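You operate a simulated robot arm through the tools that you are given. There is no shell and no other tool. Be economical: measure what you need, move in short steps, check, and stop when the job is done.

You are at the controls of a simulated robot arm. One attempt, no reset.

Task
Strap and connect the black battery, then check that the white lamp lights.
Fine: red key OFF before the clamps move; red clamp first, black last, one at a time; shut the lid; key OFF at the end.

The check looks at the end state, three seconds after you hand in, the way a careful person would. Anything else that was tipped, shoved, dropped, spilled or broken makes it a failure. A push-on lid holds only when it is set on centred and level and pressed home; a screw cap is set on level and turned clockwise until tight.

Robot
A 6-joint arm with a two-finger parallel gripper, fixed in place. Base frame: the origin is at the foot of the arm, x ahead of it, y to its left, z up. Units: mm, degrees, N and s.
With the tool pointing down near the work surface it reaches from about 160 to 840 mm from the base axis. Its first joint turns from -166.0 to 166.0 degrees. Payload 3.91 kg.
The tool frame sits at the grasp point between the pads (the TCP): z along the fingers, y along the line on which they close. The tips reach 30 mm beyond it. The gripper opens to 110 mm. The fingers are 20 mm wide and 10 mm thick; the gripper's body (48 by 112 mm) begins 55 mm behind the TCP.
Orientation is told as [roll, pitch, yaw] about the base's x, y, z axes, in that order, counted from this pose: with the fingers straight down and closing along the base's y, the tool's x points along the base's -x, its y along +y and its z along -z.

Tools
- The arm moves only by the tool apply_moves. Its argument "steps" is a list of rows, each a list of 7 numbers: the shift along the tool's x, y, z in units of 30 mm (1.0 is 30 mm), then the turn, a rotation vector about the tool's x, y, z in units of 8 degrees (1.0 is 8 degrees), then the finger opening in m, from 0 to 0.11. In form: [[tx, ty, tz, rx, ry, rz, gripper], ...]. A call has 1 to 20 rows; each row shifts and turns the commanded pose from where the row before left it, along the tool's axes as they then stand. A call with a number of a shift or a turn outside -1 to 1 is refused whole. Rows are played at 5 a second. More than 50 mm and 8.6 degrees between two rows, or a gripper value outside its range, and nothing of the call is played. Where a pose cannot be reached the arm comes as near as it can. A force on the tool above 90 N (or 10 N above the force at the start of the call, whichever is more), or a blocked arm, ends the call early, and 0.2 s more pass. The fingers move at their own pace (about 108 mm/s each) and stop on an object; they squeeze with about 42 N. The grip force told is the motor's: it shows also when the fingers shut on nothing. Time passes only in rows, and 0.2 s behind the last, so rows that do not move let the fingers close. It gives the time, the measured TCP pose, the force on the tool (base axes), the opening and the grip force at its end, in the units of the frame above (readings bear some noise).
- Cameras (640 x 400 px; columns grow to the right, rows downward): "scene" is fixed at [395.6, -498, 1379.7]; the picture's right is [0.78, -0.62, 0.00], its down [-0.44, -0.55, -0.71] and it looks along [0.44, 0.56, -0.70] (base axes); focal length 214 px, centre (320, 200). "wrist" rides on the gripper at [-36, 0, -57] in the tool frame; the picture's right is [0.00, -1.00, 0.00], its down [0.97, 0.00, -0.24] and it looks along [0.24, 0.00, 0.97] (tool axes); focal length 218 px, centre (320, 200). There is no depth. A picture from a camera that has moved, and an enlarged one, comes with that camera's place and axes in the base frame and with its lens. The place of the scene camera against the robot may be out by one fixed shift of up to 12 mm in any direction.
- get_image(camera): a new picture of that camera. No time passes.
- move_column(by): slides the trunk up (or, below 0, down) by that many mm; the arm rides with it, the base frame stays. It gives what a move gives, with no picture.
- zoom(camera, box): a new picture of the part [left, top, right, bottom] of that camera's present view, enlarged. No time passes.
- close_job(): hands the job in; it is judged then, once.

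Work in short steps. Places have to be worked out from the pictures, the camera data and where the tool is seen: move nearer, look again, correct. Check each grasp and each placing, and mend what went wrong. You have 120 turns and 64 pictures in all, those below and enlarged ones among them. Open the gripper and draw the arm clear of the work before you hand the job in, unless the task says otherwise; then end with one line.

The tools are called after "Request:" as a command line: name --pt "numbers of a row" for each row, then --argument value for the rest, lists and objects as JSON in quotes. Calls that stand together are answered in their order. apply_moves: Moves the arm, as the interface text tells. Its arguments: {"type":"object","properties":{"steps":{"type":"array","items":{"type":"array","items":{"type":"number"}}}},"required":["steps"]} The other tools are called the same way: move_column (by) slides the trunk up or down; get_image (camera) takes a picture; zoom (camera, box) takes an enlarged picture of a part of a camera's view; close_job () hands the job in.

At the start:

```text
time: 0.0
tool_pos: [413.5, 144.8, 1201.1]
ee_rot: [0.0, 0.1, 0.0]
force: [1.0, -0.5, 0.5]
finger_gap: 110.0
gripper_force: 0.1
trunk travel left (down, up): [-475.0, 65.0]
```

scene: 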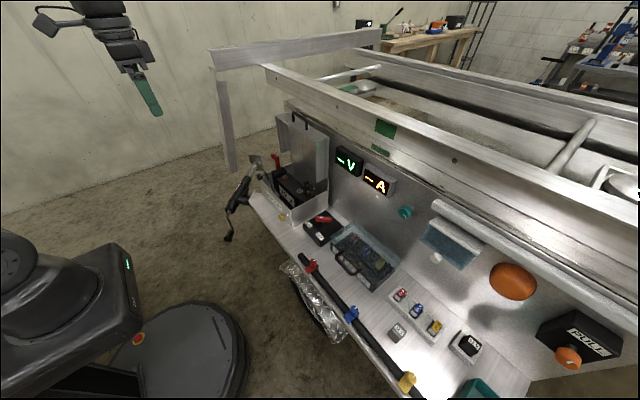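
wrist: 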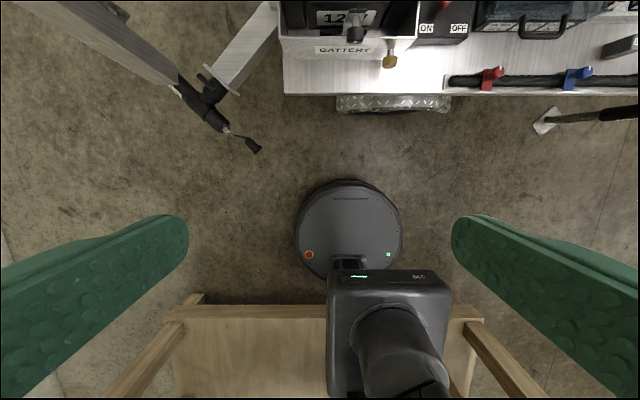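

I start by enlarging the battery area and the switch area of the scene view to understand the parts.

Request:
zoom --camera "scene" --box '[220, 100, 420, 225]'

Request:
zoom --camera "scene" --box '[280, 200, 520, 350]'

Request:
zoom --camera "wrist" --box '[270, 0, 640, 130]'

```text
3.20 times, centred on (320, 162) of scene
camera zoom: at [395.6, -498.0, 1379.7], right [0.78, -0.62, 0.0], down [-0.44, -0.55, -0.71], along [0.44, 0.56, -0.7], focal length 686 px, centre (320, 320)
```

zoom: 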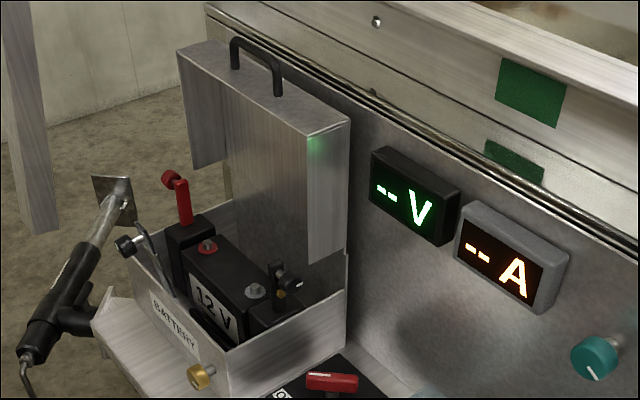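

```text
2.67 times, centred on (400, 275) of scene
camera zoom: at [395.6, -498.0, 1379.7], right [0.78, -0.62, 0.0], down [-0.44, -0.55, -0.71], along [0.44, 0.56, -0.7], focal length 572 px, centre (107, 0)
```

zoom: 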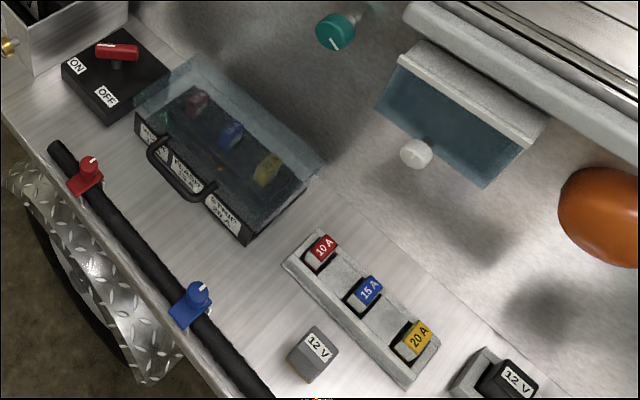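

```text
1.73 times, centred on (455, 65) of wrist
camera zoom: at [448.6, 145.2, 1258.7], right [0.0, -1.0, 0.0], down [-0.97, 0.0, 0.24], along [-0.24, 0.0, -0.97], focal length 378 px, centre (86, 434)
```

zoom: 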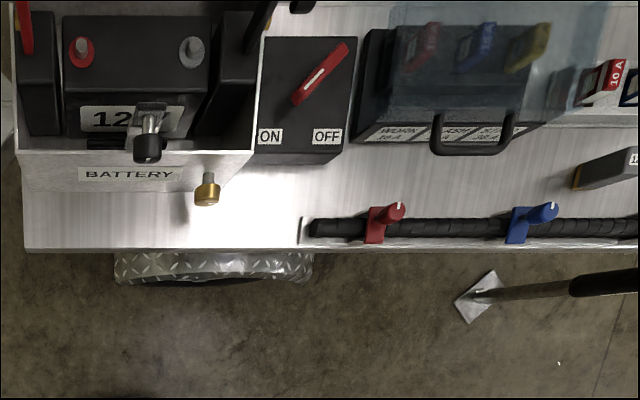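

The tray holds a battery, two lever clamps, a strap buckle and a gold knob; the key switch, fuses and lamps are to the right. I tilt the tool forward and shift right for a frontal view of the panel.

Request:
apply_moves --pt "0 0 0 0 -1 0 0.11" --pt "0 0 0 0 -1 0 0.11" --pt "0 0 0 0 -1 0 0.11" --pt "0 0 0 0 -1 0 0.11" --pt "0 0 0 0 -1 0 0.11"

Request:
get_image --camera "wrist"

```text
time: 1.2
tool_pos: [413.2, 145.3, 1199.9]
ee_rot: [0.1, -40.2, -0.1]
force: [0.1, 0.4, 0.0]
finger_gap: 110.2
gripper_force: 0.0
trunk travel left (down, up): [-475.0, 65.0]
```

```text
58 pictures are left
camera wrist: at [403.3, 145.0, 1268.5], right [0.0, -1.0, 0.0], down [-0.9, 0.0, -0.44], along [0.44, 0.0, -0.9], focal length 218 px, centre (320, 200)
```

wrist: 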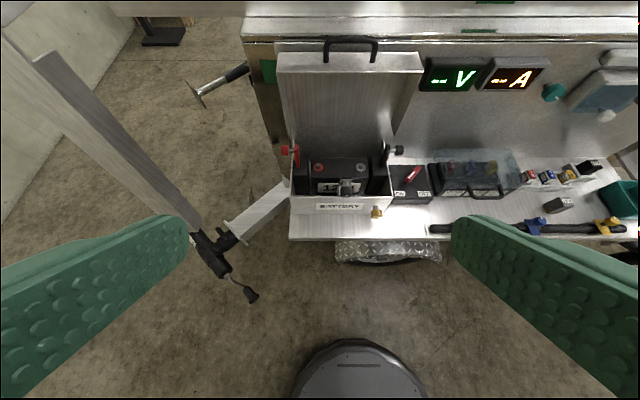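

The view is good; I go closer along the tool axis and to the right.

Request:
apply_moves --pt "0 -0.4 1 0 0 0 0.11" --pt "0 -0.4 1 0 0 0 0.11" --pt "0 -0.4 1 0 0 0 0.11" --pt "0 -0.4 1 0 0 0 0.11" --pt "0 -0.4 1 0 0 0 0.11"

Request:
zoom --camera "wrist" --box '[200, 0, 400, 125]'

Request:
zoom --camera "wrist" --box '[200, 100, 420, 240]'

Request:
zoom --camera "wrist" --box '[380, 20, 640, 240]'

```text
time: 2.4
tool_pos: [509.3, 85.7, 1085.6]
ee_rot: [-0.1, -40.1, 0.0]
force: [0.2, 0.3, 0.5]
finger_gap: 110.2
gripper_force: 0.1
trunk travel left (down, up): [-475.0, 65.0]
```

```text
3.20 times, centred on (300, 62) of wrist
camera zoom: at [500.0, 85.4, 1153.1], right [0.0, -1.0, 0.0], down [-0.9, 0.0, -0.44], along [0.44, 0.0, -0.9], focal length 698 px, centre (384, 640)
```

zoom: 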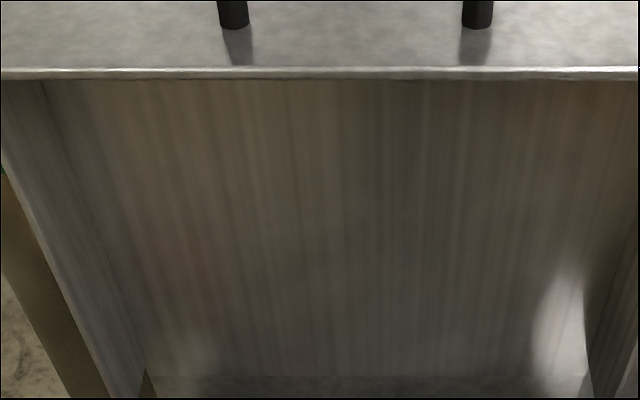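

```text
2.86 times, centred on (310, 170) of wrist
camera zoom: at [500.0, 85.4, 1153.1], right [0.0, -1.0, 0.0], down [-0.9, 0.0, -0.44], along [0.44, 0.0, -0.9], focal length 624 px, centre (349, 286)
```

zoom: 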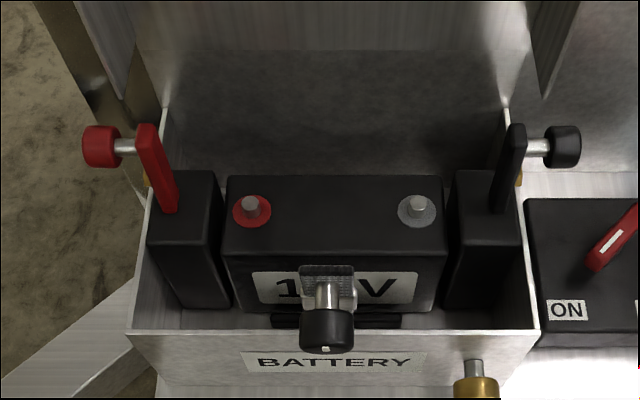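

```text
1.82 times, centred on (510, 130) of wrist
camera zoom: at [500.0, 85.4, 1153.1], right [0.0, -1.0, 0.0], down [-0.9, 0.0, -0.44], along [0.44, 0.0, -0.9], focal length 397 px, centre (-26, 327)
```

zoom: 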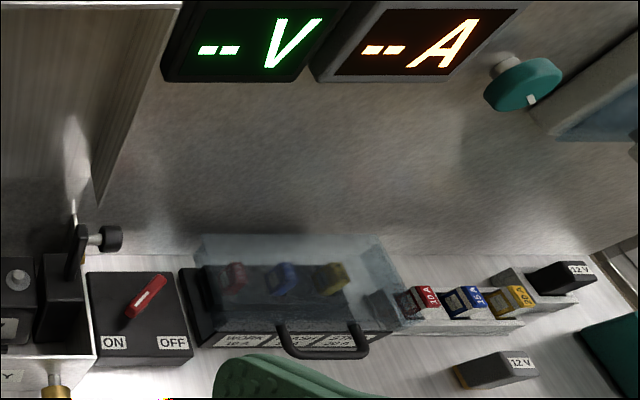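

Key seems to lie along the ON direction. I look further right for the lamp(s) and loose parts.

Request:
apply_moves --pt "0 -1 0 0 0 0 0.11" --pt "0 -1 0 0 0 0 0.11" --pt "0 -1 0 0 0 0 0.11" --pt "0 -1 0 0 0 0 0.11" --pt "0 -1 0 0 0 0 0.11" --pt "0 -1 0 0 0 0 0.11" --pt "0 -1 0 0 0 0 0.11" --pt "0 -1 0 0 0 0 0.11"

Request:
get_image --camera "wrist"

```text
time: 4.2
tool_pos: [510.7, -154.0, 1086.8]
ee_rot: [0.1, -40.0, -0.2]
force: [0.2, 0.7, -0.2]
finger_gap: 110.1
gripper_force: 0.0
trunk travel left (down, up): [-475.0, 65.0]
```

```text
54 pictures are left
camera wrist: at [500.5, -154.8, 1154.2], right [0.0, -1.0, 0.0], down [-0.9, 0.0, -0.44], along [0.44, 0.0, -0.9], focal length 218 px, centre (320, 200)
```

wrist: 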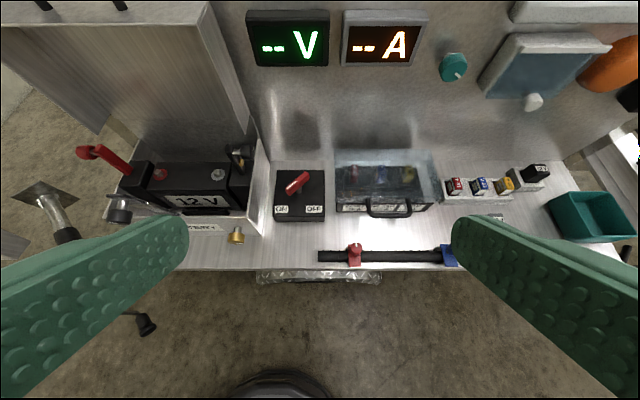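

I enlarge the key/fuse area and the flap area.

Request:
zoom --camera "wrist" --box '[260, 140, 440, 252]'

Request:
zoom --camera "wrist" --box '[420, 0, 640, 200]'

Request:
zoom --camera "scene" --box '[400, 180, 640, 400]'

```text
3.56 times, centred on (350, 196) of wrist
camera zoom: at [500.5, -154.8, 1154.2], right [0.0, -1.0, 0.0], down [-0.9, 0.0, -0.44], along [0.44, 0.0, -0.9], focal length 776 px, centre (213, 214)
```

zoom: 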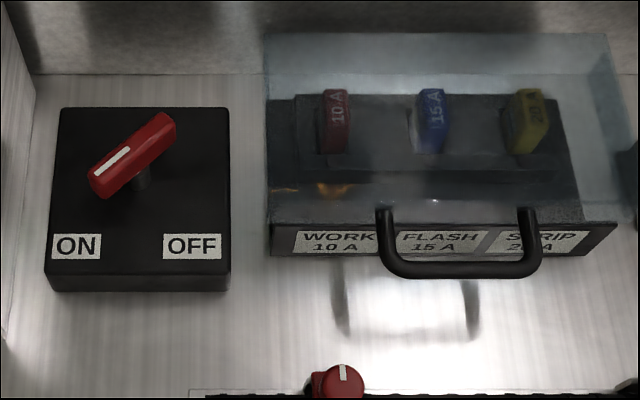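

```text
2.00 times, centred on (530, 100) of wrist
camera zoom: at [500.5, -154.8, 1154.2], right [0.0, -1.0, 0.0], down [-0.9, 0.0, -0.44], along [0.44, 0.0, -0.9], focal length 436 px, centre (-100, 400)
```

zoom: 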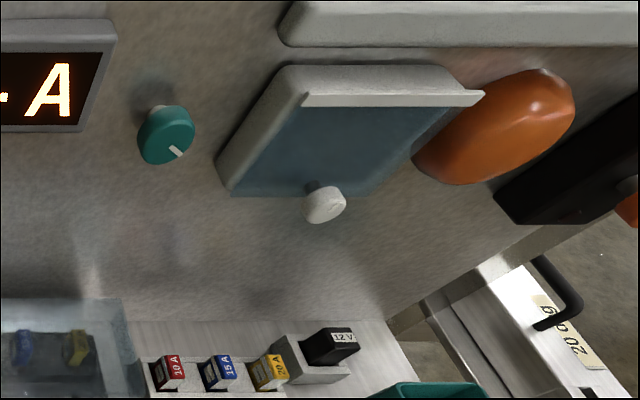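

```text
1.82 times, centred on (520, 290) of scene
camera zoom: at [395.6, -498.0, 1379.7], right [0.78, -0.62, 0.0], down [-0.44, -0.55, -0.71], along [0.44, 0.56, -0.7], focal length 390 px, centre (-44, 36)
```

zoom: 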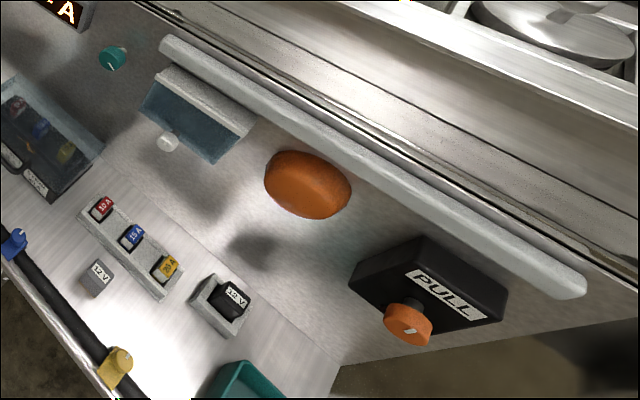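

The key lies at 45° with its stripe at ON, so it is ON now; stem about (727,-109), knob top about z 765. I go over that area with the tool upright to check clearances to the tray and clamps.

Request:
apply_moves --pt "0 0 0 0 1 0 0.11" --pt "0 0 0 0 1 0 0.11" --pt "0 0 0 0 1 0 0.11" --pt "0 0 0 0 1 0 0.11" --pt "0 0 0 0 1 0 0.11" --pt "-0.87 0.63 0.58 0 0 0 0.11" --pt "-0.87 0.63 0.58 0 0 0 0.11" --pt "-0.87 0.63 0.58 0 0 0 0.11" --pt "-0.87 0.63 0.58 0 0 0 0.11" --pt "-0.87 0.63 0.58 0 0 0 0.11"

Request:
get_image --camera "wrist"

Request:
get_image --camera "scene"

```text
time: 6.4
tool_pos: [641.0, -57.8, 998.4]
ee_rot: [0.1, 0.0, -0.1]
force: [-0.6, -0.1, -0.9]
finger_gap: 109.9
gripper_force: 0.2
trunk travel left (down, up): [-475.0, 65.0]
```

```text
50 pictures are left
camera wrist: at [676.2, -58.9, 1055.8], right [0.0, -1.0, 0.0], down [-0.97, 0.0, 0.24], along [-0.24, 0.0, -0.97], focal length 218 px, centre (320, 200)
```

wrist: 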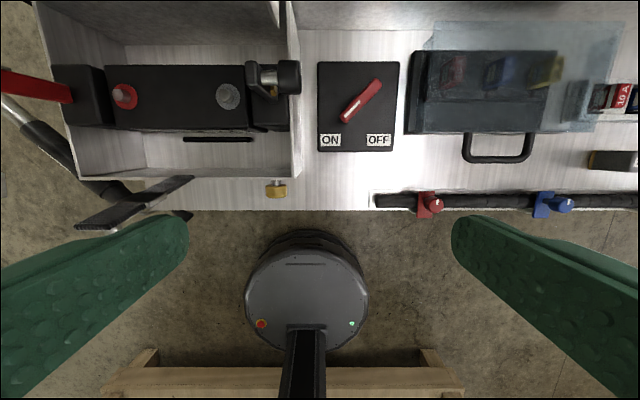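

```text
49 pictures are left
```

scene: 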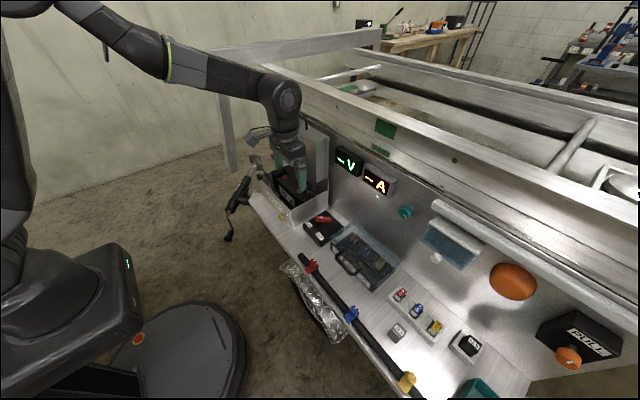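

Clearance around the key is visible: black clamp lever leans over near the tray's right wall. I want a cleaner view of the tray, so I shift left and up.

Request:
apply_moves --pt "0.3 1 -0.7 0 0 0 0.11" --pt "0.3 1 -0.7 0 0 0 0.11" --pt "0.3 1 -0.7 0 0 0 0.11" --pt "0.3 1 -0.7 0 0 0 0.11" --pt "0.3 1 -0.7 0 0 0 0.11"

Request:
zoom --camera "wrist" --box '[180, 0, 440, 162]'

```text
time: 7.6
tool_pos: [593.8, 90.5, 1103.4]
ee_rot: [0.0, 0.0, 0.0]
force: [-0.2, 0.3, -0.3]
finger_gap: 110.1
gripper_force: 0.0
trunk travel left (down, up): [-475.0, 65.0]
```

```text
2.46 times, centred on (310, 81) of wrist
camera zoom: at [628.9, 91.1, 1161.7], right [0.0, -1.0, 0.0], down [-0.97, 0.0, 0.24], along [-0.24, 0.0, -0.97], focal length 537 px, centre (345, 493)
```

zoom: 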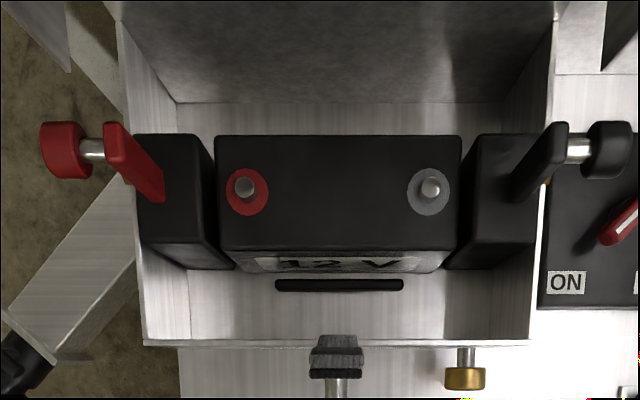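

I want a frontal close view of the strap mechanism at the tray front.

Request:
apply_moves --pt "0.6 -0.1 0.9 0 0 0 0.11" --pt "0.6 -0.1 0.9 0 0 0 0.11" --pt "0.6 -0.1 0.9 0 0 0 0.11" --pt "0.6 -0.1 0.9 0 0 0 0.11" --pt "0.6 -0.1 0.9 0 0 0 0.11" --pt "0.6 0 0.9 0 0 0 0.11" --pt "0 0 0 0 -1 0 0.11" --pt "0 0 0 0 -1 0 0.11" --pt "0 0 0 0 -1 0 0.11" --pt "0 0 0 0 -1 0 0.11" --pt "0 0 0 0 -1 0 0.11" --pt "0 0 0 0 -1 0 0.11" --pt "0 0 0 0 -1 0 0.11"

Request:
get_image --camera "wrist"

```text
time: 10.4
tool_pos: [529.9, 65.0, 968.3]
ee_rot: [-4.6, -43.2, 0.5]
force: [0.8, -0.5, 0.6]
finger_gap: 110.0
gripper_force: 0.0
out of reach, approached as far as the arm can: row 9, 10, 11, 12
trunk travel left (down, up): [-475.0, 65.0]
```

```text
47 pictures are left
camera wrist: at [517.0, 68.5, 1034.2], right [-0.04, -1.0, 0.06], down [-0.87, 0.01, -0.49], along [0.49, -0.07, -0.87], focal length 218 px, centre (320, 200)
```

wrist: 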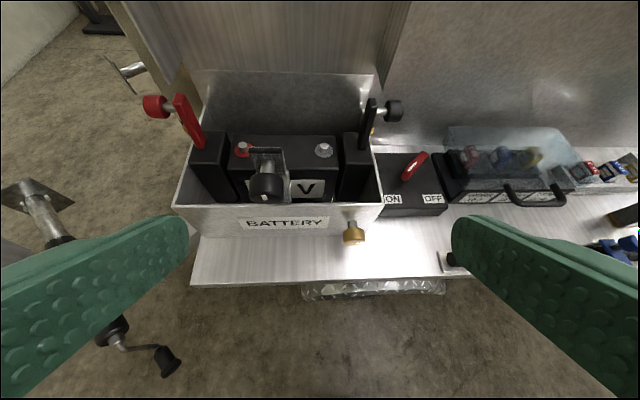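

Request:
zoom --camera "wrist" --box '[140, 70, 420, 250]'

Request:
zoom --camera "scene" --box '[245, 145, 345, 225]'

```text
2.22 times, centred on (280, 160) of wrist
camera zoom: at [517.0, 68.5, 1034.2], right [-0.04, -1.0, 0.06], down [-0.87, 0.01, -0.49], along [0.49, -0.07, -0.87], focal length 485 px, centre (409, 289)
```

zoom: 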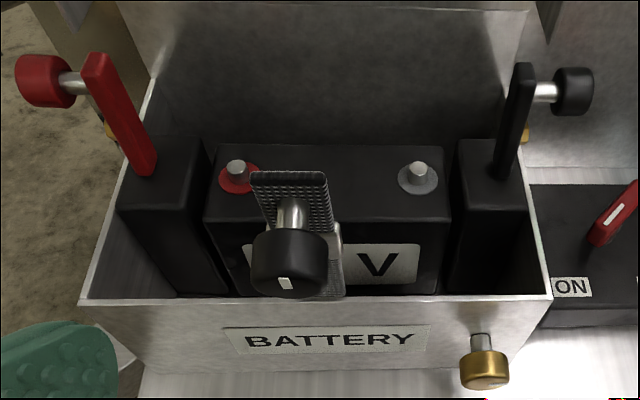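

```text
5.00 times, centred on (295, 185) of scene
camera zoom: at [395.6, -498.0, 1379.7], right [0.78, -0.62, 0.0], down [-0.44, -0.55, -0.71], along [0.44, 0.56, -0.7], focal length 1072 px, centre (445, 275)
```

zoom: 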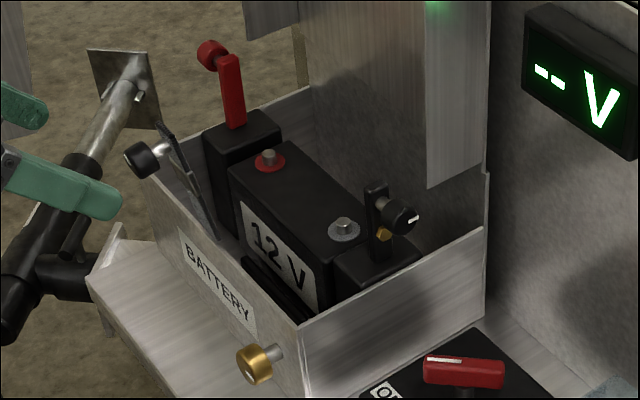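

Now the layout is clear: battery terminals at (728,151) and (729,41), z≈812; clamp levers stand vertical at y≈200 and -9, z 811–877, to swing inward; the strap band leans outward at the front. The key must go OFF first: I'll push its rear end toward +y with closed fingers, tool pitched forward. First I back off to a clean pose.

Request:
apply_moves --pt "0 0 0 0 1 0 0.0" --pt "0 0 0 0 1 0 0.0" --pt "0 -1 0 0 0 0 0.0" --pt "0 -1 0 0 0 0 0.0" --pt "0 -1 0 0 0 0 0.0" --pt "0 -1 0 0 0 0 0.0" --pt "0 -1 0 0 0 0 0.0"

```text
time: 12.0
tool_pos: [524.1, -87.1, 977.0]
ee_rot: [-3.7, -27.3, -0.7]
force: [-0.1, 0.1, -0.2]
finger_gap: 0.0
gripper_force: 37.8
out of reach, approached as far as the arm can: row 2
trunk travel left (down, up): [-475.0, 65.0]
```

Request:
apply_moves --pt "0 0 0 -0.42 0 0.2 0.0" --pt "-0.79 -0.38 0.4 0 0 0 0.0" --pt "-0.79 -0.38 0.4 0 0 0 0.0" --pt "-0.79 -0.38 0.4 0 0 0 0.0" --pt "-0.79 -0.38 0.4 0 0 0 0.0" --pt "-0.79 -0.38 0.4 0 0 0 0.0" --pt "-0.79 -0.38 0.4 0 0 0 0.0" --pt "0 0 0 0 -0.8 0 0" --pt "0 0 0 0 -0.8 0 0"

```text
time: 14.0
tool_pos: [679.6, -161.7, 975.2]
ee_rot: [0.5, -40.1, -2.7]
force: [-0.2, 0.0, -0.3]
finger_gap: 0.1
gripper_force: 38.1
trunk travel left (down, up): [-475.0, 65.0]
```

Request:
apply_moves --pt "0.339 0.033 0.804 -0.22 0 -0.26 0.0" --pt "0.339 0.033 0.804 0 0 0 0.0" --pt "0.339 0.033 0.804 0 0 0 0.0" --pt "0.339 0.033 0.804 0 0 0 0.0" --pt "0.339 0.033 0.804 0 0 0 0.0" --pt "0.339 0.033 0.804 0 0 0 0.0" --pt "0.339 0.033 0.804 0 0 0 0"

Request:
get_image --camera "wrist"

```text
time: 15.6
tool_pos: [735.8, -151.7, 800.5]
ee_rot: [0.6, -40.1, 0.2]
force: [0.4, 0.3, 0.3]
finger_gap: 0.1
gripper_force: 37.7
trunk travel left (down, up): [-475.0, 65.0]
```

```text
44 pictures are left
camera wrist: at [726.0, -152.6, 868.5], right [0.01, -1.0, -0.01], down [-0.9, 0.0, -0.44], along [0.44, 0.01, -0.9], focal length 218 px, centre (320, 200)
```

wrist: 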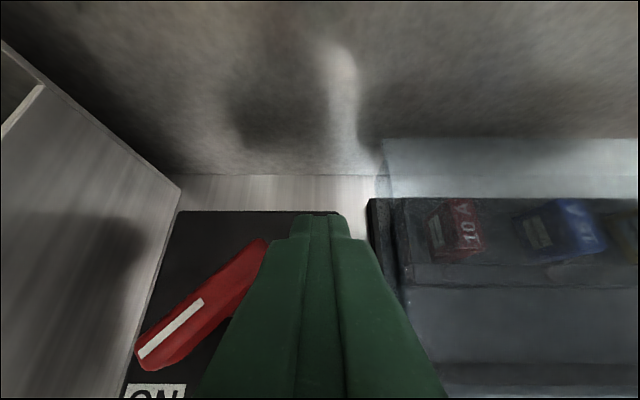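

The fingers are right of the key's rear end, clear of the fuse box. I lower 20 mm and push to +y.

Request:
apply_moves --pt "0.43 0 0.51 0 0 0 0.0" --pt "0 0.2 0 0 0 0 0.0" --pt "0 0.2 0 0 0 0 0.0" --pt "0 0.2 0 0 0 0 0.0" --pt "0 0.2 0 0 0 0 0.0" --pt "0 0.2 0 0 0 0 0.0" --pt "0 0.2 0 0 0 0 0.0"

Request:
get_image --camera "wrist"

```text
time: 17.2
tool_pos: [733.1, -128.2, 779.5]
ee_rot: [0.3, -40.2, -0.7]
force: [-6.8, -69.8, -7.5]
finger_gap: 0.2
gripper_force: 37.5
trunk travel left (down, up): [-475.0, 65.0]
```

```text
43 pictures are left
camera wrist: at [724.0, -128.5, 847.6], right [-0.01, -1.0, -0.01], down [-0.9, 0.01, -0.44], along [0.44, 0.0, -0.9], focal length 218 px, centre (320, 200)
```

wrist: 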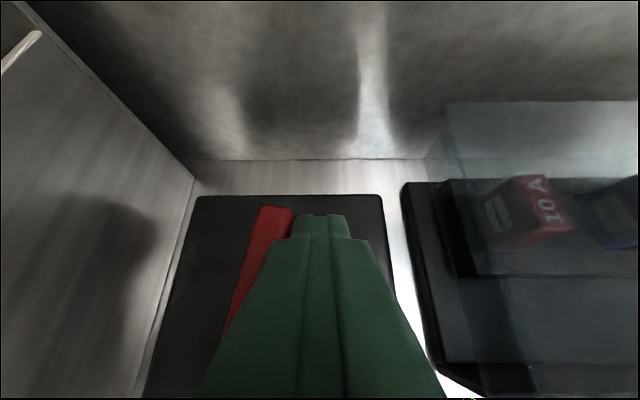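

The key turned about 30° but the leaning finger now bears near its pivot (70 N). I back off and instead push its front end from the left side toward -y.

Request:
apply_moves --pt "0 -0.7 0 0 0 0 0.0" --pt "0 0 -1 0 0 0 0.0" --pt "0 0 -1 0 0 0 0.0" --pt "0 0.81 0 0 0 0 0.0" --pt "0 0.81 0 0 0 0 0.0" --pt "0 0.81 0 0 0 0 0.0"

Request:
get_image --camera "wrist"

```text
time: 18.6
tool_pos: [695.1, -63.3, 827.5]
ee_rot: [0.5, -40.1, 0.1]
force: [0.0, -0.2, -0.6]
finger_gap: 0.0
gripper_force: 37.4
trunk travel left (down, up): [-475.0, 65.0]
```

```text
42 pictures are left
camera wrist: at [685.1, -64.5, 895.2], right [0.01, -1.0, -0.01], down [-0.9, 0.0, -0.44], along [0.44, 0.01, -0.9], focal length 218 px, centre (320, 200)
```

wrist: 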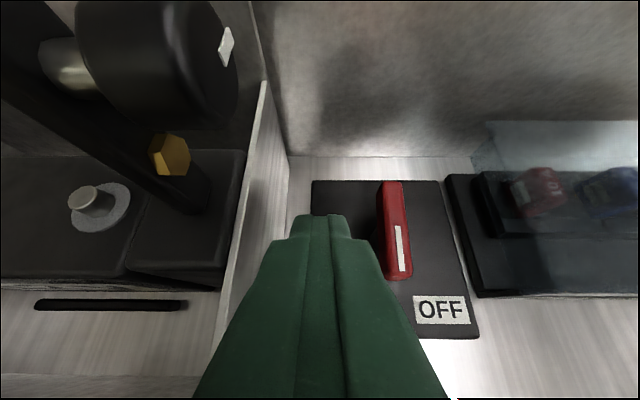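

The key is now past midway. I lower beside its front end and push toward OFF.

Request:
apply_moves --pt "0.52 0 0.52 0 0 0 0.0" --pt "0.52 0 0.52 0 0 0 0.0" --pt "0 -0.25 0 0 0 0 0.0" --pt "0 -0.25 0 0 0 0 0.0" --pt "0 -0.25 0 0 0 0 0.0" --pt "0 -0.25 0 0 0 0 0.0" --pt "0 -0.25 0 0 0 0 0.0" --pt "0 -0.25 0 0 0 0 0.0"

Request:
get_image --camera "wrist"

```text
time: 20.4
tool_pos: [691.6, -103.0, 783.6]
ee_rot: [0.7, -39.9, 0.4]
force: [-12.0, 30.2, 0.5]
finger_gap: 0.0
gripper_force: 36.9
trunk travel left (down, up): [-475.0, 65.0]
```

```text
41 pictures are left
camera wrist: at [681.3, -103.6, 851.4], right [0.02, -1.0, -0.01], down [-0.9, -0.01, -0.44], along [0.44, 0.02, -0.9], focal length 218 px, centre (320, 200)
```

wrist: 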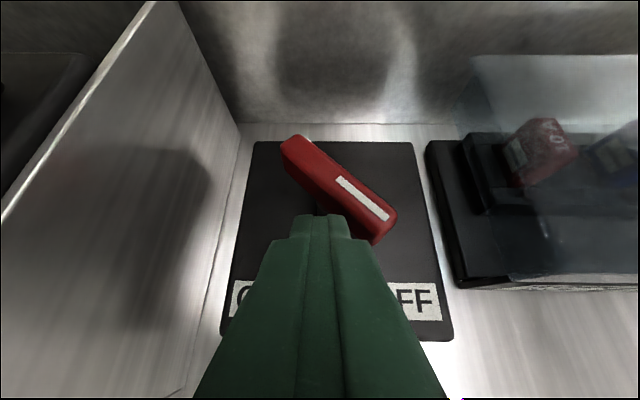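

The key is now at about 44° toward OFF. A slight extra push to be sure it is against its stop, then retreat upward.

Request:
apply_moves --pt "0 -0.12 0 0 0 0 0.0" --pt "0 0 0 0 0 0 0.0"

Request:
apply_moves --pt "0 0.5 0 0 0 0 0.0" --pt "0 0 -1 0 0 0 0.0" --pt "0 0 -1 0 0 0 0.0" --pt "0 0 -1 0 0 0 0.0" --pt "0 0 -1 0 0 0 0.0" --pt "0 0 -1 0 0 0 0.0" --pt "0 0.8 -1 0 0 0 0.0" --pt "0 0.8 -1 0 0 0 0.0"

Request:
get_image --camera "wrist"

```text
time: 21.0
tool_pos: [690.8, -103.7, 783.4]
ee_rot: [0.8, -39.9, 0.6]
force: [-19.2, 58.0, -1.2]
finger_gap: 0.0
gripper_force: 37.6
trunk travel left (down, up): [-475.0, 65.0]
```

```text
time: 22.8
tool_pos: [555.5, -51.1, 946.6]
ee_rot: [0.5, -40.1, 0.0]
force: [0.6, -0.7, 0.5]
finger_gap: 0.0
gripper_force: 37.9
trunk travel left (down, up): [-475.0, 65.0]
```

```text
40 pictures are left
camera wrist: at [546.0, -51.7, 1013.6], right [0.01, -1.0, -0.01], down [-0.9, 0.0, -0.44], along [0.44, 0.01, -0.9], focal length 218 px, centre (320, 200)
```

wrist: 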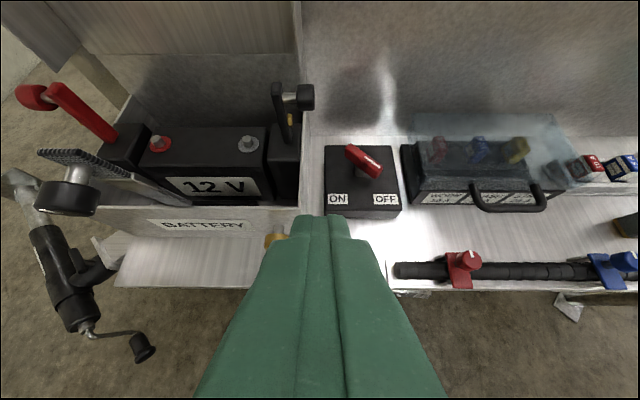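

Key is OFF. Strap band stands vertical just inside the front wall (hinge about z 805, top ~902 at y≈97) with its knob toward me at (604,97,896). I move in front of the knob.

Request:
apply_moves --pt "0 0.99 0 0 0 0 0.0" --pt "0 0.99 0 0 0 0 0.0" --pt "0 0.99 0 0 0 0 0.0" --pt "0 0.99 0 0 0 0 0.0" --pt "0 0.99 0 0 0 0 0.0"

Request:
get_image --camera "wrist"

Request:
zoom --camera "scene" --box '[225, 105, 385, 225]'

```text
time: 24.0
tool_pos: [556.8, -31.9, 944.5]
ee_rot: [0.6, -40.2, 0.0]
force: [0.3, 0.2, 0.6]
finger_gap: 0.0
gripper_force: 37.3
out of reach, approached as far as the arm can: row 1, 2, 3, 4, 5
trunk travel left (down, up): [-475.0, 65.0]
```

```text
39 pictures are left
camera wrist: at [546.6, -32.7, 1012.3], right [0.01, -1.0, -0.01], down [-0.9, 0.0, -0.44], along [0.44, 0.01, -0.9], focal length 218 px, centre (320, 200)
```

wrist: 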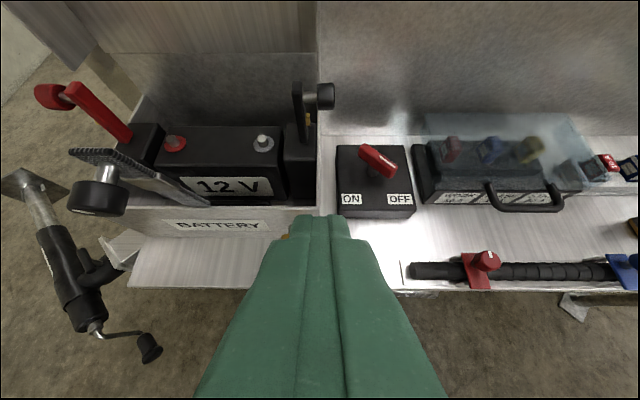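

```text
3.33 times, centred on (305, 165) of scene
camera zoom: at [395.6, -498.0, 1379.7], right [0.78, -0.62, 0.0], down [-0.44, -0.55, -0.71], along [0.44, 0.56, -0.7], focal length 715 px, centre (370, 317)
```

zoom: 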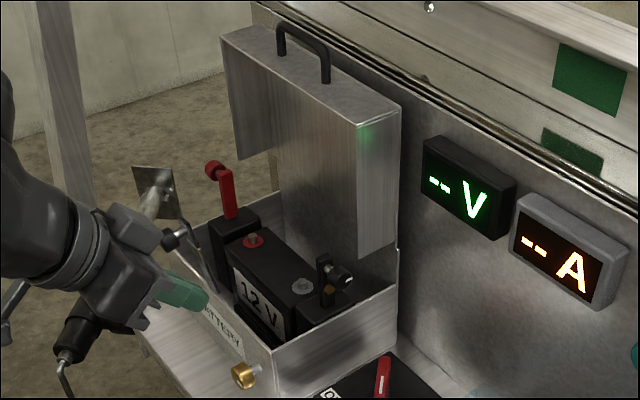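

The inner reach is limited at this pitch; I reduce the pitch to 20° and then go sideways.

Request:
apply_moves --pt "0 0 0 0 1 0 0.0" --pt "0 0 0 0 1 0 0.0" --pt "0 0 0 0 0.5 0 0.0" --pt "0 0.86 0 0 0 0 0.0" --pt "0 0.86 0 0 0 0 0.0" --pt "0 0.86 0 0 0 0 0.0" --pt "0 0.86 0 0 0 0 0.0" --pt "0 0.86 0 0 0 0 0.0"

Request:
get_image --camera "wrist"

```text
time: 25.8
tool_pos: [556.3, -32.6, 944.4]
ee_rot: [0.6, -40.1, 0.1]
force: [-0.3, 0.0, -1.0]
finger_gap: 0.0
gripper_force: 38.0
out of reach, approached as far as the arm can: row 1, 2, 3, 4, 5, 6, 7, 8
trunk travel left (down, up): [-475.0, 65.0]
```

```text
37 pictures are left
camera wrist: at [546.6, -32.7, 1012.3], right [0.01, -1.0, -0.01], down [-0.9, 0.0, -0.44], along [0.44, 0.01, -0.9], focal length 218 px, centre (320, 200)
```

wrist: 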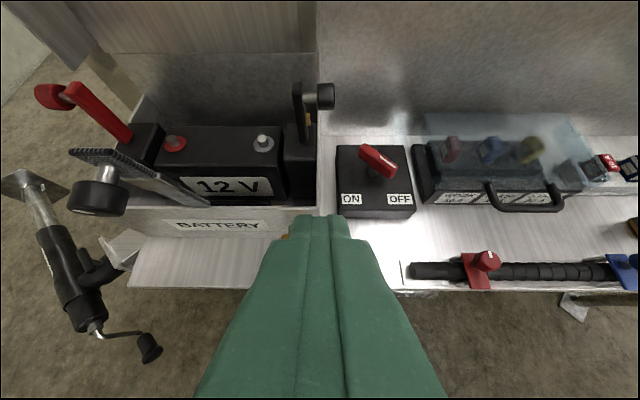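

The command seems stuck at an unreachable pose; I step it back toward the reachable side.

Request:
apply_moves --pt "0 -0.86 0 0 0 0 0.0" --pt "0 -0.86 0 0 0 0 0.0" --pt "0 -0.86 0 0 0 0 0.0"

```text
time: 26.6
tool_pos: [557.5, -109.9, 943.6]
ee_rot: [0.7, -40.1, 0.1]
force: [-0.4, 0.1, -0.1]
finger_gap: 0.2
gripper_force: 37.4
trunk travel left (down, up): [-475.0, 65.0]
```

It responds again. I move forward slightly, then reduce the pitch.

Request:
apply_moves --pt "-0.51 0 0.43 0 0 0 0.0" --pt "-0.51 0 0.43 0 0 0 0.0" --pt "0 0 0 0 1 0 0.0" --pt "0 0 0 0 1 0 0.0" --pt "0 0 0 0 0.5 0 0.0"

```text
time: 27.8
tool_pos: [596.8, -108.1, 942.7]
ee_rot: [0.4, -20.0, 0.3]
force: [0.7, 0.3, 0.2]
finger_gap: 0.0
gripper_force: 37.2
trunk travel left (down, up): [-475.0, 65.0]
```

Request:
apply_moves --pt "0.7 0 -0.25 0 0 0 0.0" --pt "0.7 0.97 -0.25 0 0 0 0.0" --pt "0 0.97 0 0 0 0 0.0" --pt "0 0.97 0 0 0 0 0.0" --pt "0 0.97 0 0 0 0 0.0" --pt "0 0.97 0 0 0 0 0.0" --pt "0 0.97 0 0 0 0 0.0" --pt "0 0.97 0 0 0 0 0.0"

Request:
get_image --camera "wrist"

```text
time: 29.6
tool_pos: [550.2, 94.2, 942.8]
ee_rot: [0.5, -20.2, 0.3]
force: [-0.8, -0.6, 0.1]
finger_gap: 0.5
gripper_force: 37.1
trunk travel left (down, up): [-475.0, 65.0]
```

```text
36 pictures are left
camera wrist: at [563.7, 95.1, 1010.4], right [0.01, -1.0, -0.01], down [-0.99, -0.01, -0.11], along [0.11, 0.01, -0.99], focal length 218 px, centre (320, 200)
```

wrist: 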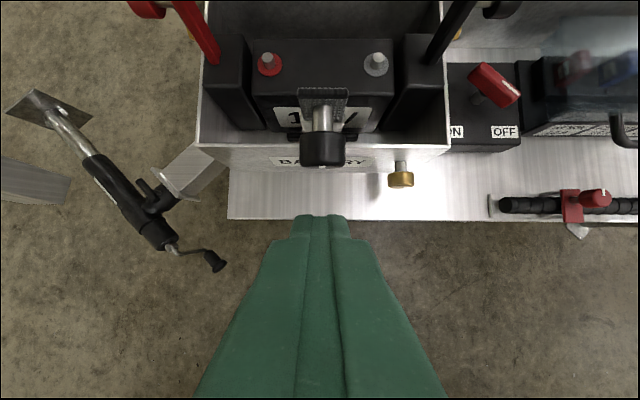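

Aligned with the knob. I lower to knob height and push toward +x.

Request:
apply_moves --pt "0.34 0 0.94 0 0 0 0.0" --pt "-0.5 0 0.18 0 0 0 0.0" --pt "-0.5 0 0.18 0 0 0 0.0" --pt "-0.376 0 0.137 0 0 0 0.0" --pt "-0.376 0 0.137 0 0 0 0.0" --pt "-0.376 0 0.137 0 0 0 0.0"

Request:
get_image --camera "wrist"

```text
time: 31.0
tool_pos: [618.3, 96.0, 913.3]
ee_rot: [0.5, -20.1, 0.3]
force: [0.7, 0.1, 0.5]
finger_gap: 0.0
gripper_force: 37.9
trunk travel left (down, up): [-475.0, 65.0]
```

```text
35 pictures are left
camera wrist: at [632.0, 96.0, 981.0], right [0.01, -1.0, -0.01], down [-0.99, -0.01, -0.11], along [0.11, 0.01, -0.99], focal length 218 px, centre (320, 200)
```

wrist: 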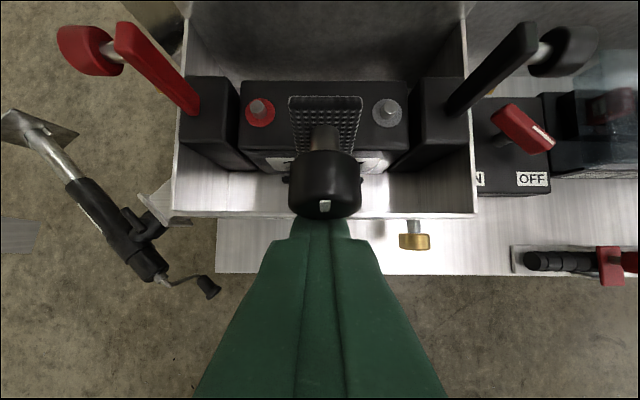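

The strap swings back freely. I continue pushing.

Request:
apply_moves --pt "-0.376 0 0.137 0 0 0 0.0" --pt "-0.376 0 0.137 0 0 0 0.0" --pt "-0.376 0 0.137 0 0 0 0.0" --pt "-0.376 0 0.137 0 0 0 0.0" --pt "-0.376 0 0.137 0 0 0 0.0"

Request:
get_image --camera "wrist"

```text
time: 32.2
tool_pos: [678.4, 96.8, 914.2]
ee_rot: [0.5, -20.2, 0.3]
force: [0.2, 0.4, -0.4]
finger_gap: 0.0
gripper_force: 37.7
trunk travel left (down, up): [-475.0, 65.0]
```

```text
34 pictures are left
camera wrist: at [692.6, 95.9, 981.5], right [0.01, -1.0, -0.01], down [-0.99, -0.01, -0.11], along [0.11, 0.01, -0.99], focal length 218 px, centre (320, 200)
```

wrist: 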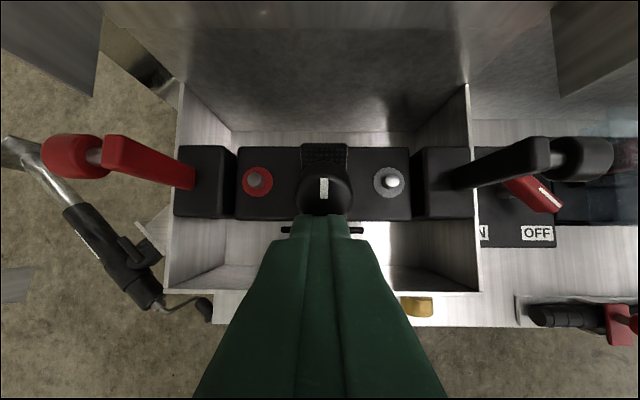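

The strap is nearly flat with the knob on top. I step over the knob and press down gently.

Request:
apply_moves --pt "-0.17 0 -0.47 0 0 0 0.0" --pt "-0.82 0 0.3 0 0 0 0.0" --pt "0.091 0 0.251 0 0 0 0.0" --pt "0.091 0 0.251 0 0 0 0.0" --pt "0.091 0 0.251 0 0 0 0.0" --pt "0.091 0 0.251 0 0 0 0.0" --pt "0.091 0 0.251 0 0 0 0.0"

Request:
zoom --camera "scene" --box '[245, 145, 345, 225]'

```text
time: 33.8
tool_pos: [705.5, 96.1, 887.8]
ee_rot: [0.3, -20.1, 0.2]
force: [0.3, 0.8, -0.4]
finger_gap: 0.0
gripper_force: 37.3
trunk travel left (down, up): [-475.0, 65.0]
```

```text
5.00 times, centred on (295, 185) of scene
camera zoom: at [395.6, -498.0, 1379.7], right [0.78, -0.62, 0.0], down [-0.44, -0.55, -0.71], along [0.44, 0.56, -0.7], focal length 1072 px, centre (445, 275)
```

zoom: 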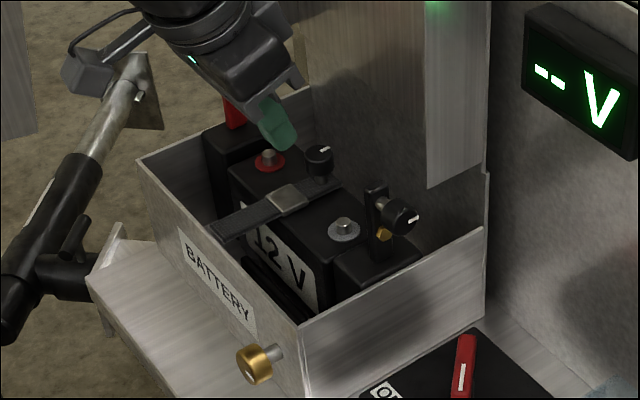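

The strap lies flat over the battery with its knob near x≈735. I press the knob lightly to confirm it is home.

Request:
apply_moves --pt "-0.1 0 -0.3 0 0 0 0.0" --pt "-0.6 0 0.22 0 0 0 0.0" --pt "0.091 0 0.251 0 0 0 0.0" --pt "0.091 0 0.251 0 0 0 0.0" --pt "0.07 0 0.2 0 0 0 0.0" --pt "0.07 0 0.2 0 0 0 0.0"

```text
time: 35.2
tool_pos: [724.3, 98.0, 868.8]
ee_rot: [0.3, -20.0, 0.3]
force: [-0.4, 1.0, 0.2]
finger_gap: 0.0
gripper_force: 37.3
trunk travel left (down, up): [-475.0, 65.0]
```

Request:
apply_moves --pt "0.06 0 0.16 0 0 0 0.0" --pt "0.06 0 0.16 0 0 0 0.0" --pt "0.06 0 0.16 0 0 0 0.0" --pt "0 0 0 0 0 0 0.0"

Request:
get_image --camera "wrist"

```text
time: 36.2
tool_pos: [725.6, 96.9, 863.2]
ee_rot: [0.6, -21.0, 0.3]
force: [3.4, 1.2, 50.3]
finger_gap: 0.0
gripper_force: 37.7
trunk travel left (down, up): [-475.0, 65.0]
```

```text
32 pictures are left
camera wrist: at [737.7, 96.4, 929.7], right [0.01, -1.0, -0.01], down [-0.99, -0.01, -0.12], along [0.12, 0.01, -0.99], focal length 218 px, centre (320, 200)
```

wrist: 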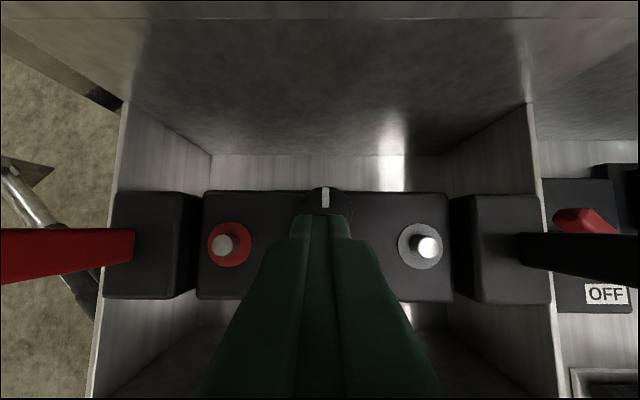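

50 N at the stop: the strap is home. Now I lift, go over to the outside (left) of the red clamp lever.

Request:
apply_moves --pt "-0.24 0 -0.78 0 0 0 0.0" --pt "-0.24 0 -0.78 0 0 0 0.0" --pt "-0.24 0 -0.78 0 0 0 0.0" --pt "0 0.97 0 0 0 0 0.0" --pt "0 0.97 0 0 0 0 0.0" --pt "0 0.97 0 0 0 0 0.0" --pt "0 0.97 0 0 0 0 0.0" --pt "0 0.97 0 0 0 0 0.0" --pt "0 0.97 0 0 0 0 0.0"

Request:
get_image --camera "wrist"

```text
time: 38.2
tool_pos: [719.8, 271.4, 928.2]
ee_rot: [0.4, -20.1, 0.2]
force: [-0.2, -0.7, 0.6]
finger_gap: 0.0
gripper_force: 37.7
trunk travel left (down, up): [-475.0, 65.0]
```

```text
31 pictures are left
camera wrist: at [733.6, 270.9, 994.6], right [0.01, -1.0, -0.01], down [-0.99, -0.01, -0.11], along [0.11, 0.01, -0.99], focal length 218 px, centre (320, 200)
```

wrist: 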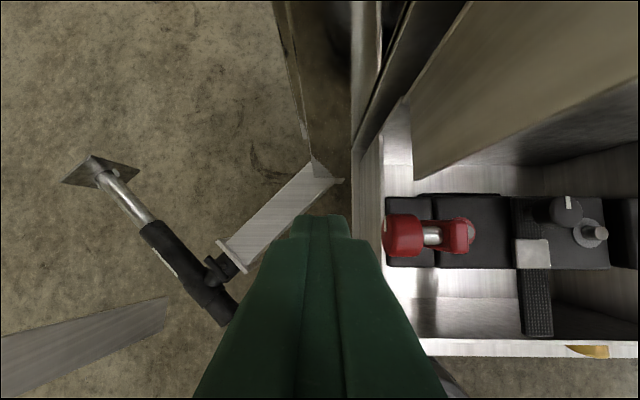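

Request:
apply_moves --pt "0.216 0 0.6 0 0 0 0.0" --pt "0.216 0 0.6 0 0 0 0.0" --pt "0 -0.5 0 0 0 0 0.0" --pt "0 -0.5 0 0 0 0 0.0" --pt "0 -0.4 0 0 0 0 0.0" --pt "0 -0.4 0 0 0 0 0.0" --pt "0 -0.4 0 0 0 0 0.0"

Request:
get_image --camera "wrist"

```text
time: 39.8
tool_pos: [719.6, 204.1, 889.4]
ee_rot: [0.4, -20.1, 0.3]
force: [-0.4, 0.0, 0.7]
finger_gap: 0.1
gripper_force: 37.6
trunk travel left (down, up): [-475.0, 65.0]
```

```text
30 pictures are left
camera wrist: at [733.9, 203.7, 956.3], right [0.01, -1.0, -0.01], down [-0.99, -0.01, -0.11], along [0.11, 0.01, -0.99], focal length 218 px, centre (320, 200)
```

wrist: 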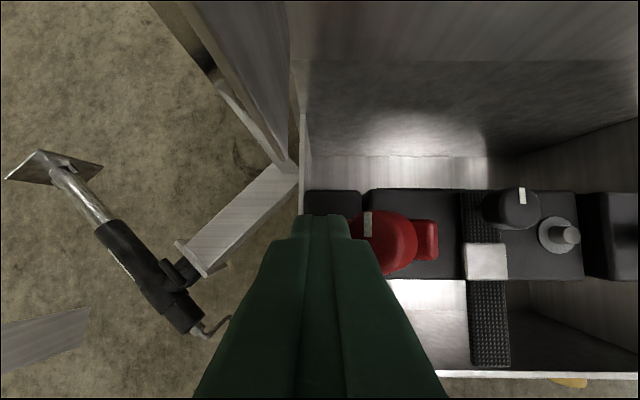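

The red lever is turning inward. I push on, then step over and press it down onto the terminal.

Request:
apply_moves --pt "0 -0.4 0 0 0 0 0.0" --pt "0 -0.4 0 0 0 0 0.0" --pt "0 -0.3 0 0 0 0 0.0" --pt "0 0 0 0 0 0 0.0"

Request:
get_image --camera "wrist"

```text
time: 40.8
tool_pos: [721.4, 171.9, 889.6]
ee_rot: [0.6, -20.2, 0.3]
force: [0.0, -0.3, 0.5]
finger_gap: 0.0
gripper_force: 37.6
trunk travel left (down, up): [-475.0, 65.0]
```

```text
29 pictures are left
camera wrist: at [734.1, 170.9, 956.7], right [0.01, -1.0, -0.01], down [-0.99, -0.01, -0.11], along [0.11, 0.01, -0.99], focal length 218 px, centre (320, 200)
```

wrist: 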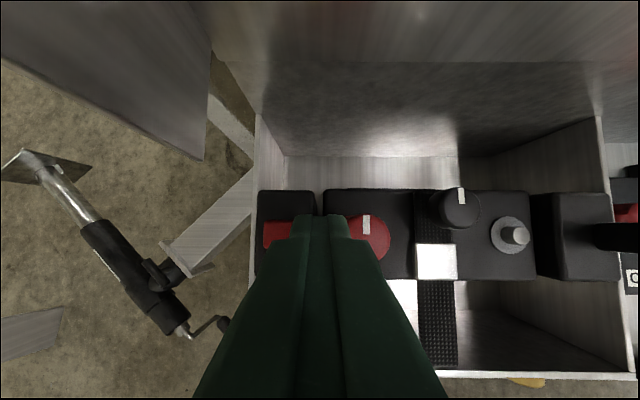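

The knob now faces up at y≈147. I move over it and press down.

Request:
apply_moves --pt "-0.17 0 -0.47 0 0 0 0.0" --pt "-0.1 -0.8 0.03 0 0 0 0.0" --pt "0.11 0 0.31 0 0 0 0.0" --pt "0.11 0 0.31 0 0 0 0.0" --pt "0.09 0 0.25 0 0 0 0.0" --pt "0.06 0 0.16 0 0 0 0.0" --pt "0.06 0 0.16 0 0 0 0.0" --pt "0.06 0 0.16 0 0 0 0.0" --pt "0.06 0 0.16 0 0 0 0.0"

```text
time: 42.6
tool_pos: [730.9, 150.0, 881.9]
ee_rot: [0.9, -22.3, 0.2]
force: [-5.7, -5.7, 45.5]
finger_gap: 0.0
gripper_force: 37.2
trunk travel left (down, up): [-475.0, 65.0]
stopped in row 9: the force on the tool passed its limit (the readings are from after the stop); the commanded pose is now the measured one
```

The force limit was met; I lift and look.

Request:
apply_moves --pt "-0.2 0 -0.7 0 0 0 0.0" --pt "-0.2 0 -0.7 0 0 0 0.0" --pt "0.3 -0.5 -0.7 0 0 0 0.0" --pt "0.3 -0.5 -0.7 0 0 0 0.0"

Request:
zoom --camera "scene" --box '[245, 145, 345, 225]'

Request:
get_image --camera "wrist"

```text
time: 43.6
tool_pos: [692.9, 120.1, 951.0]
ee_rot: [0.8, -21.3, 0.1]
force: [-0.6, 0.3, 0.6]
finger_gap: 0.0
gripper_force: 37.6
trunk travel left (down, up): [-475.0, 65.0]
```

```text
5.00 times, centred on (295, 185) of scene
camera zoom: at [395.6, -498.0, 1379.7], right [0.78, -0.62, 0.0], down [-0.44, -0.55, -0.71], along [0.44, 0.56, -0.7], focal length 1072 px, centre (445, 275)
```

zoom: 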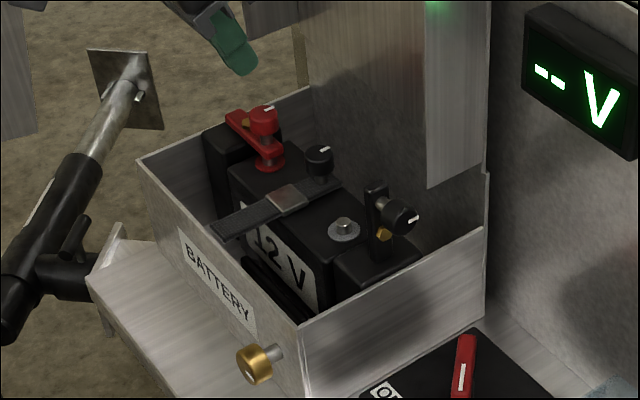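

```text
27 pictures are left
camera wrist: at [705.2, 117.8, 1017.2], right [0.01, -1.0, -0.01], down [-0.99, -0.01, -0.13], along [0.13, 0.01, -0.99], focal length 218 px, centre (320, 200)
```

wrist: 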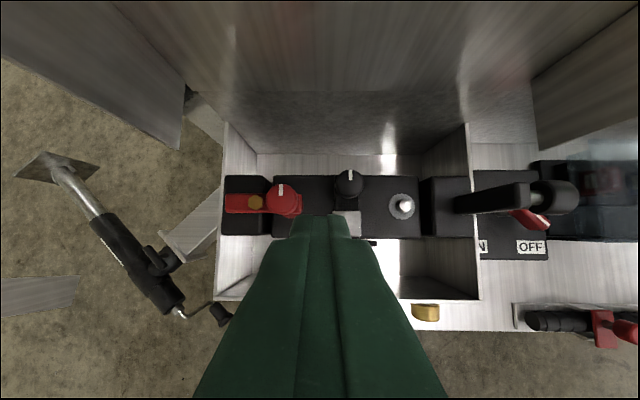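

The red clamp lies flat on its terminal. Now I go over to the right, outside the black clamp.

Request:
apply_moves --pt "0 -0.98 0 0 0 0 0.0" --pt "0 -0.98 0 0 0 0 0.0" --pt "0 -0.98 0 0 0 0 0.0" --pt "0 -0.98 0 0 0 0 0.0" --pt "0 -0.98 0 0 0 0 0.0" --pt "0 -0.98 0 0 0 0 0.0" --pt "0 -0.98 0 0 0 0 0.0" --pt "-0.84 -0.2 0.32 0 0 0 0"

Request:
get_image --camera "wrist"

```text
time: 45.4
tool_pos: [724.3, -92.0, 945.8]
ee_rot: [0.7, -21.2, 0.4]
force: [0.8, 0.6, 0.5]
finger_gap: 0.0
gripper_force: 37.9
trunk travel left (down, up): [-475.0, 65.0]
```

```text
26 pictures are left
camera wrist: at [735.7, -93.8, 1012.7], right [0.01, -1.0, -0.01], down [-0.99, -0.01, -0.13], along [0.13, 0.01, -0.99], focal length 218 px, centre (320, 200)
```

wrist: 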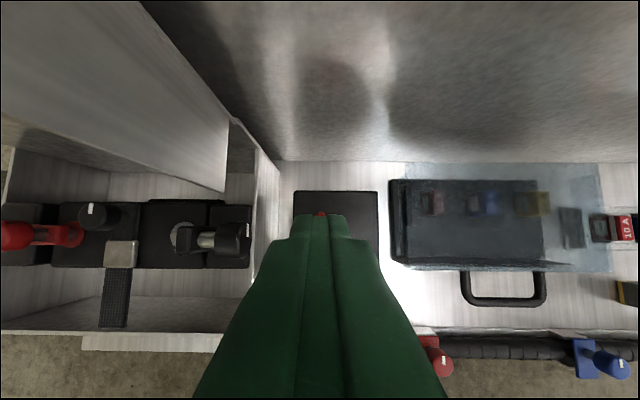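

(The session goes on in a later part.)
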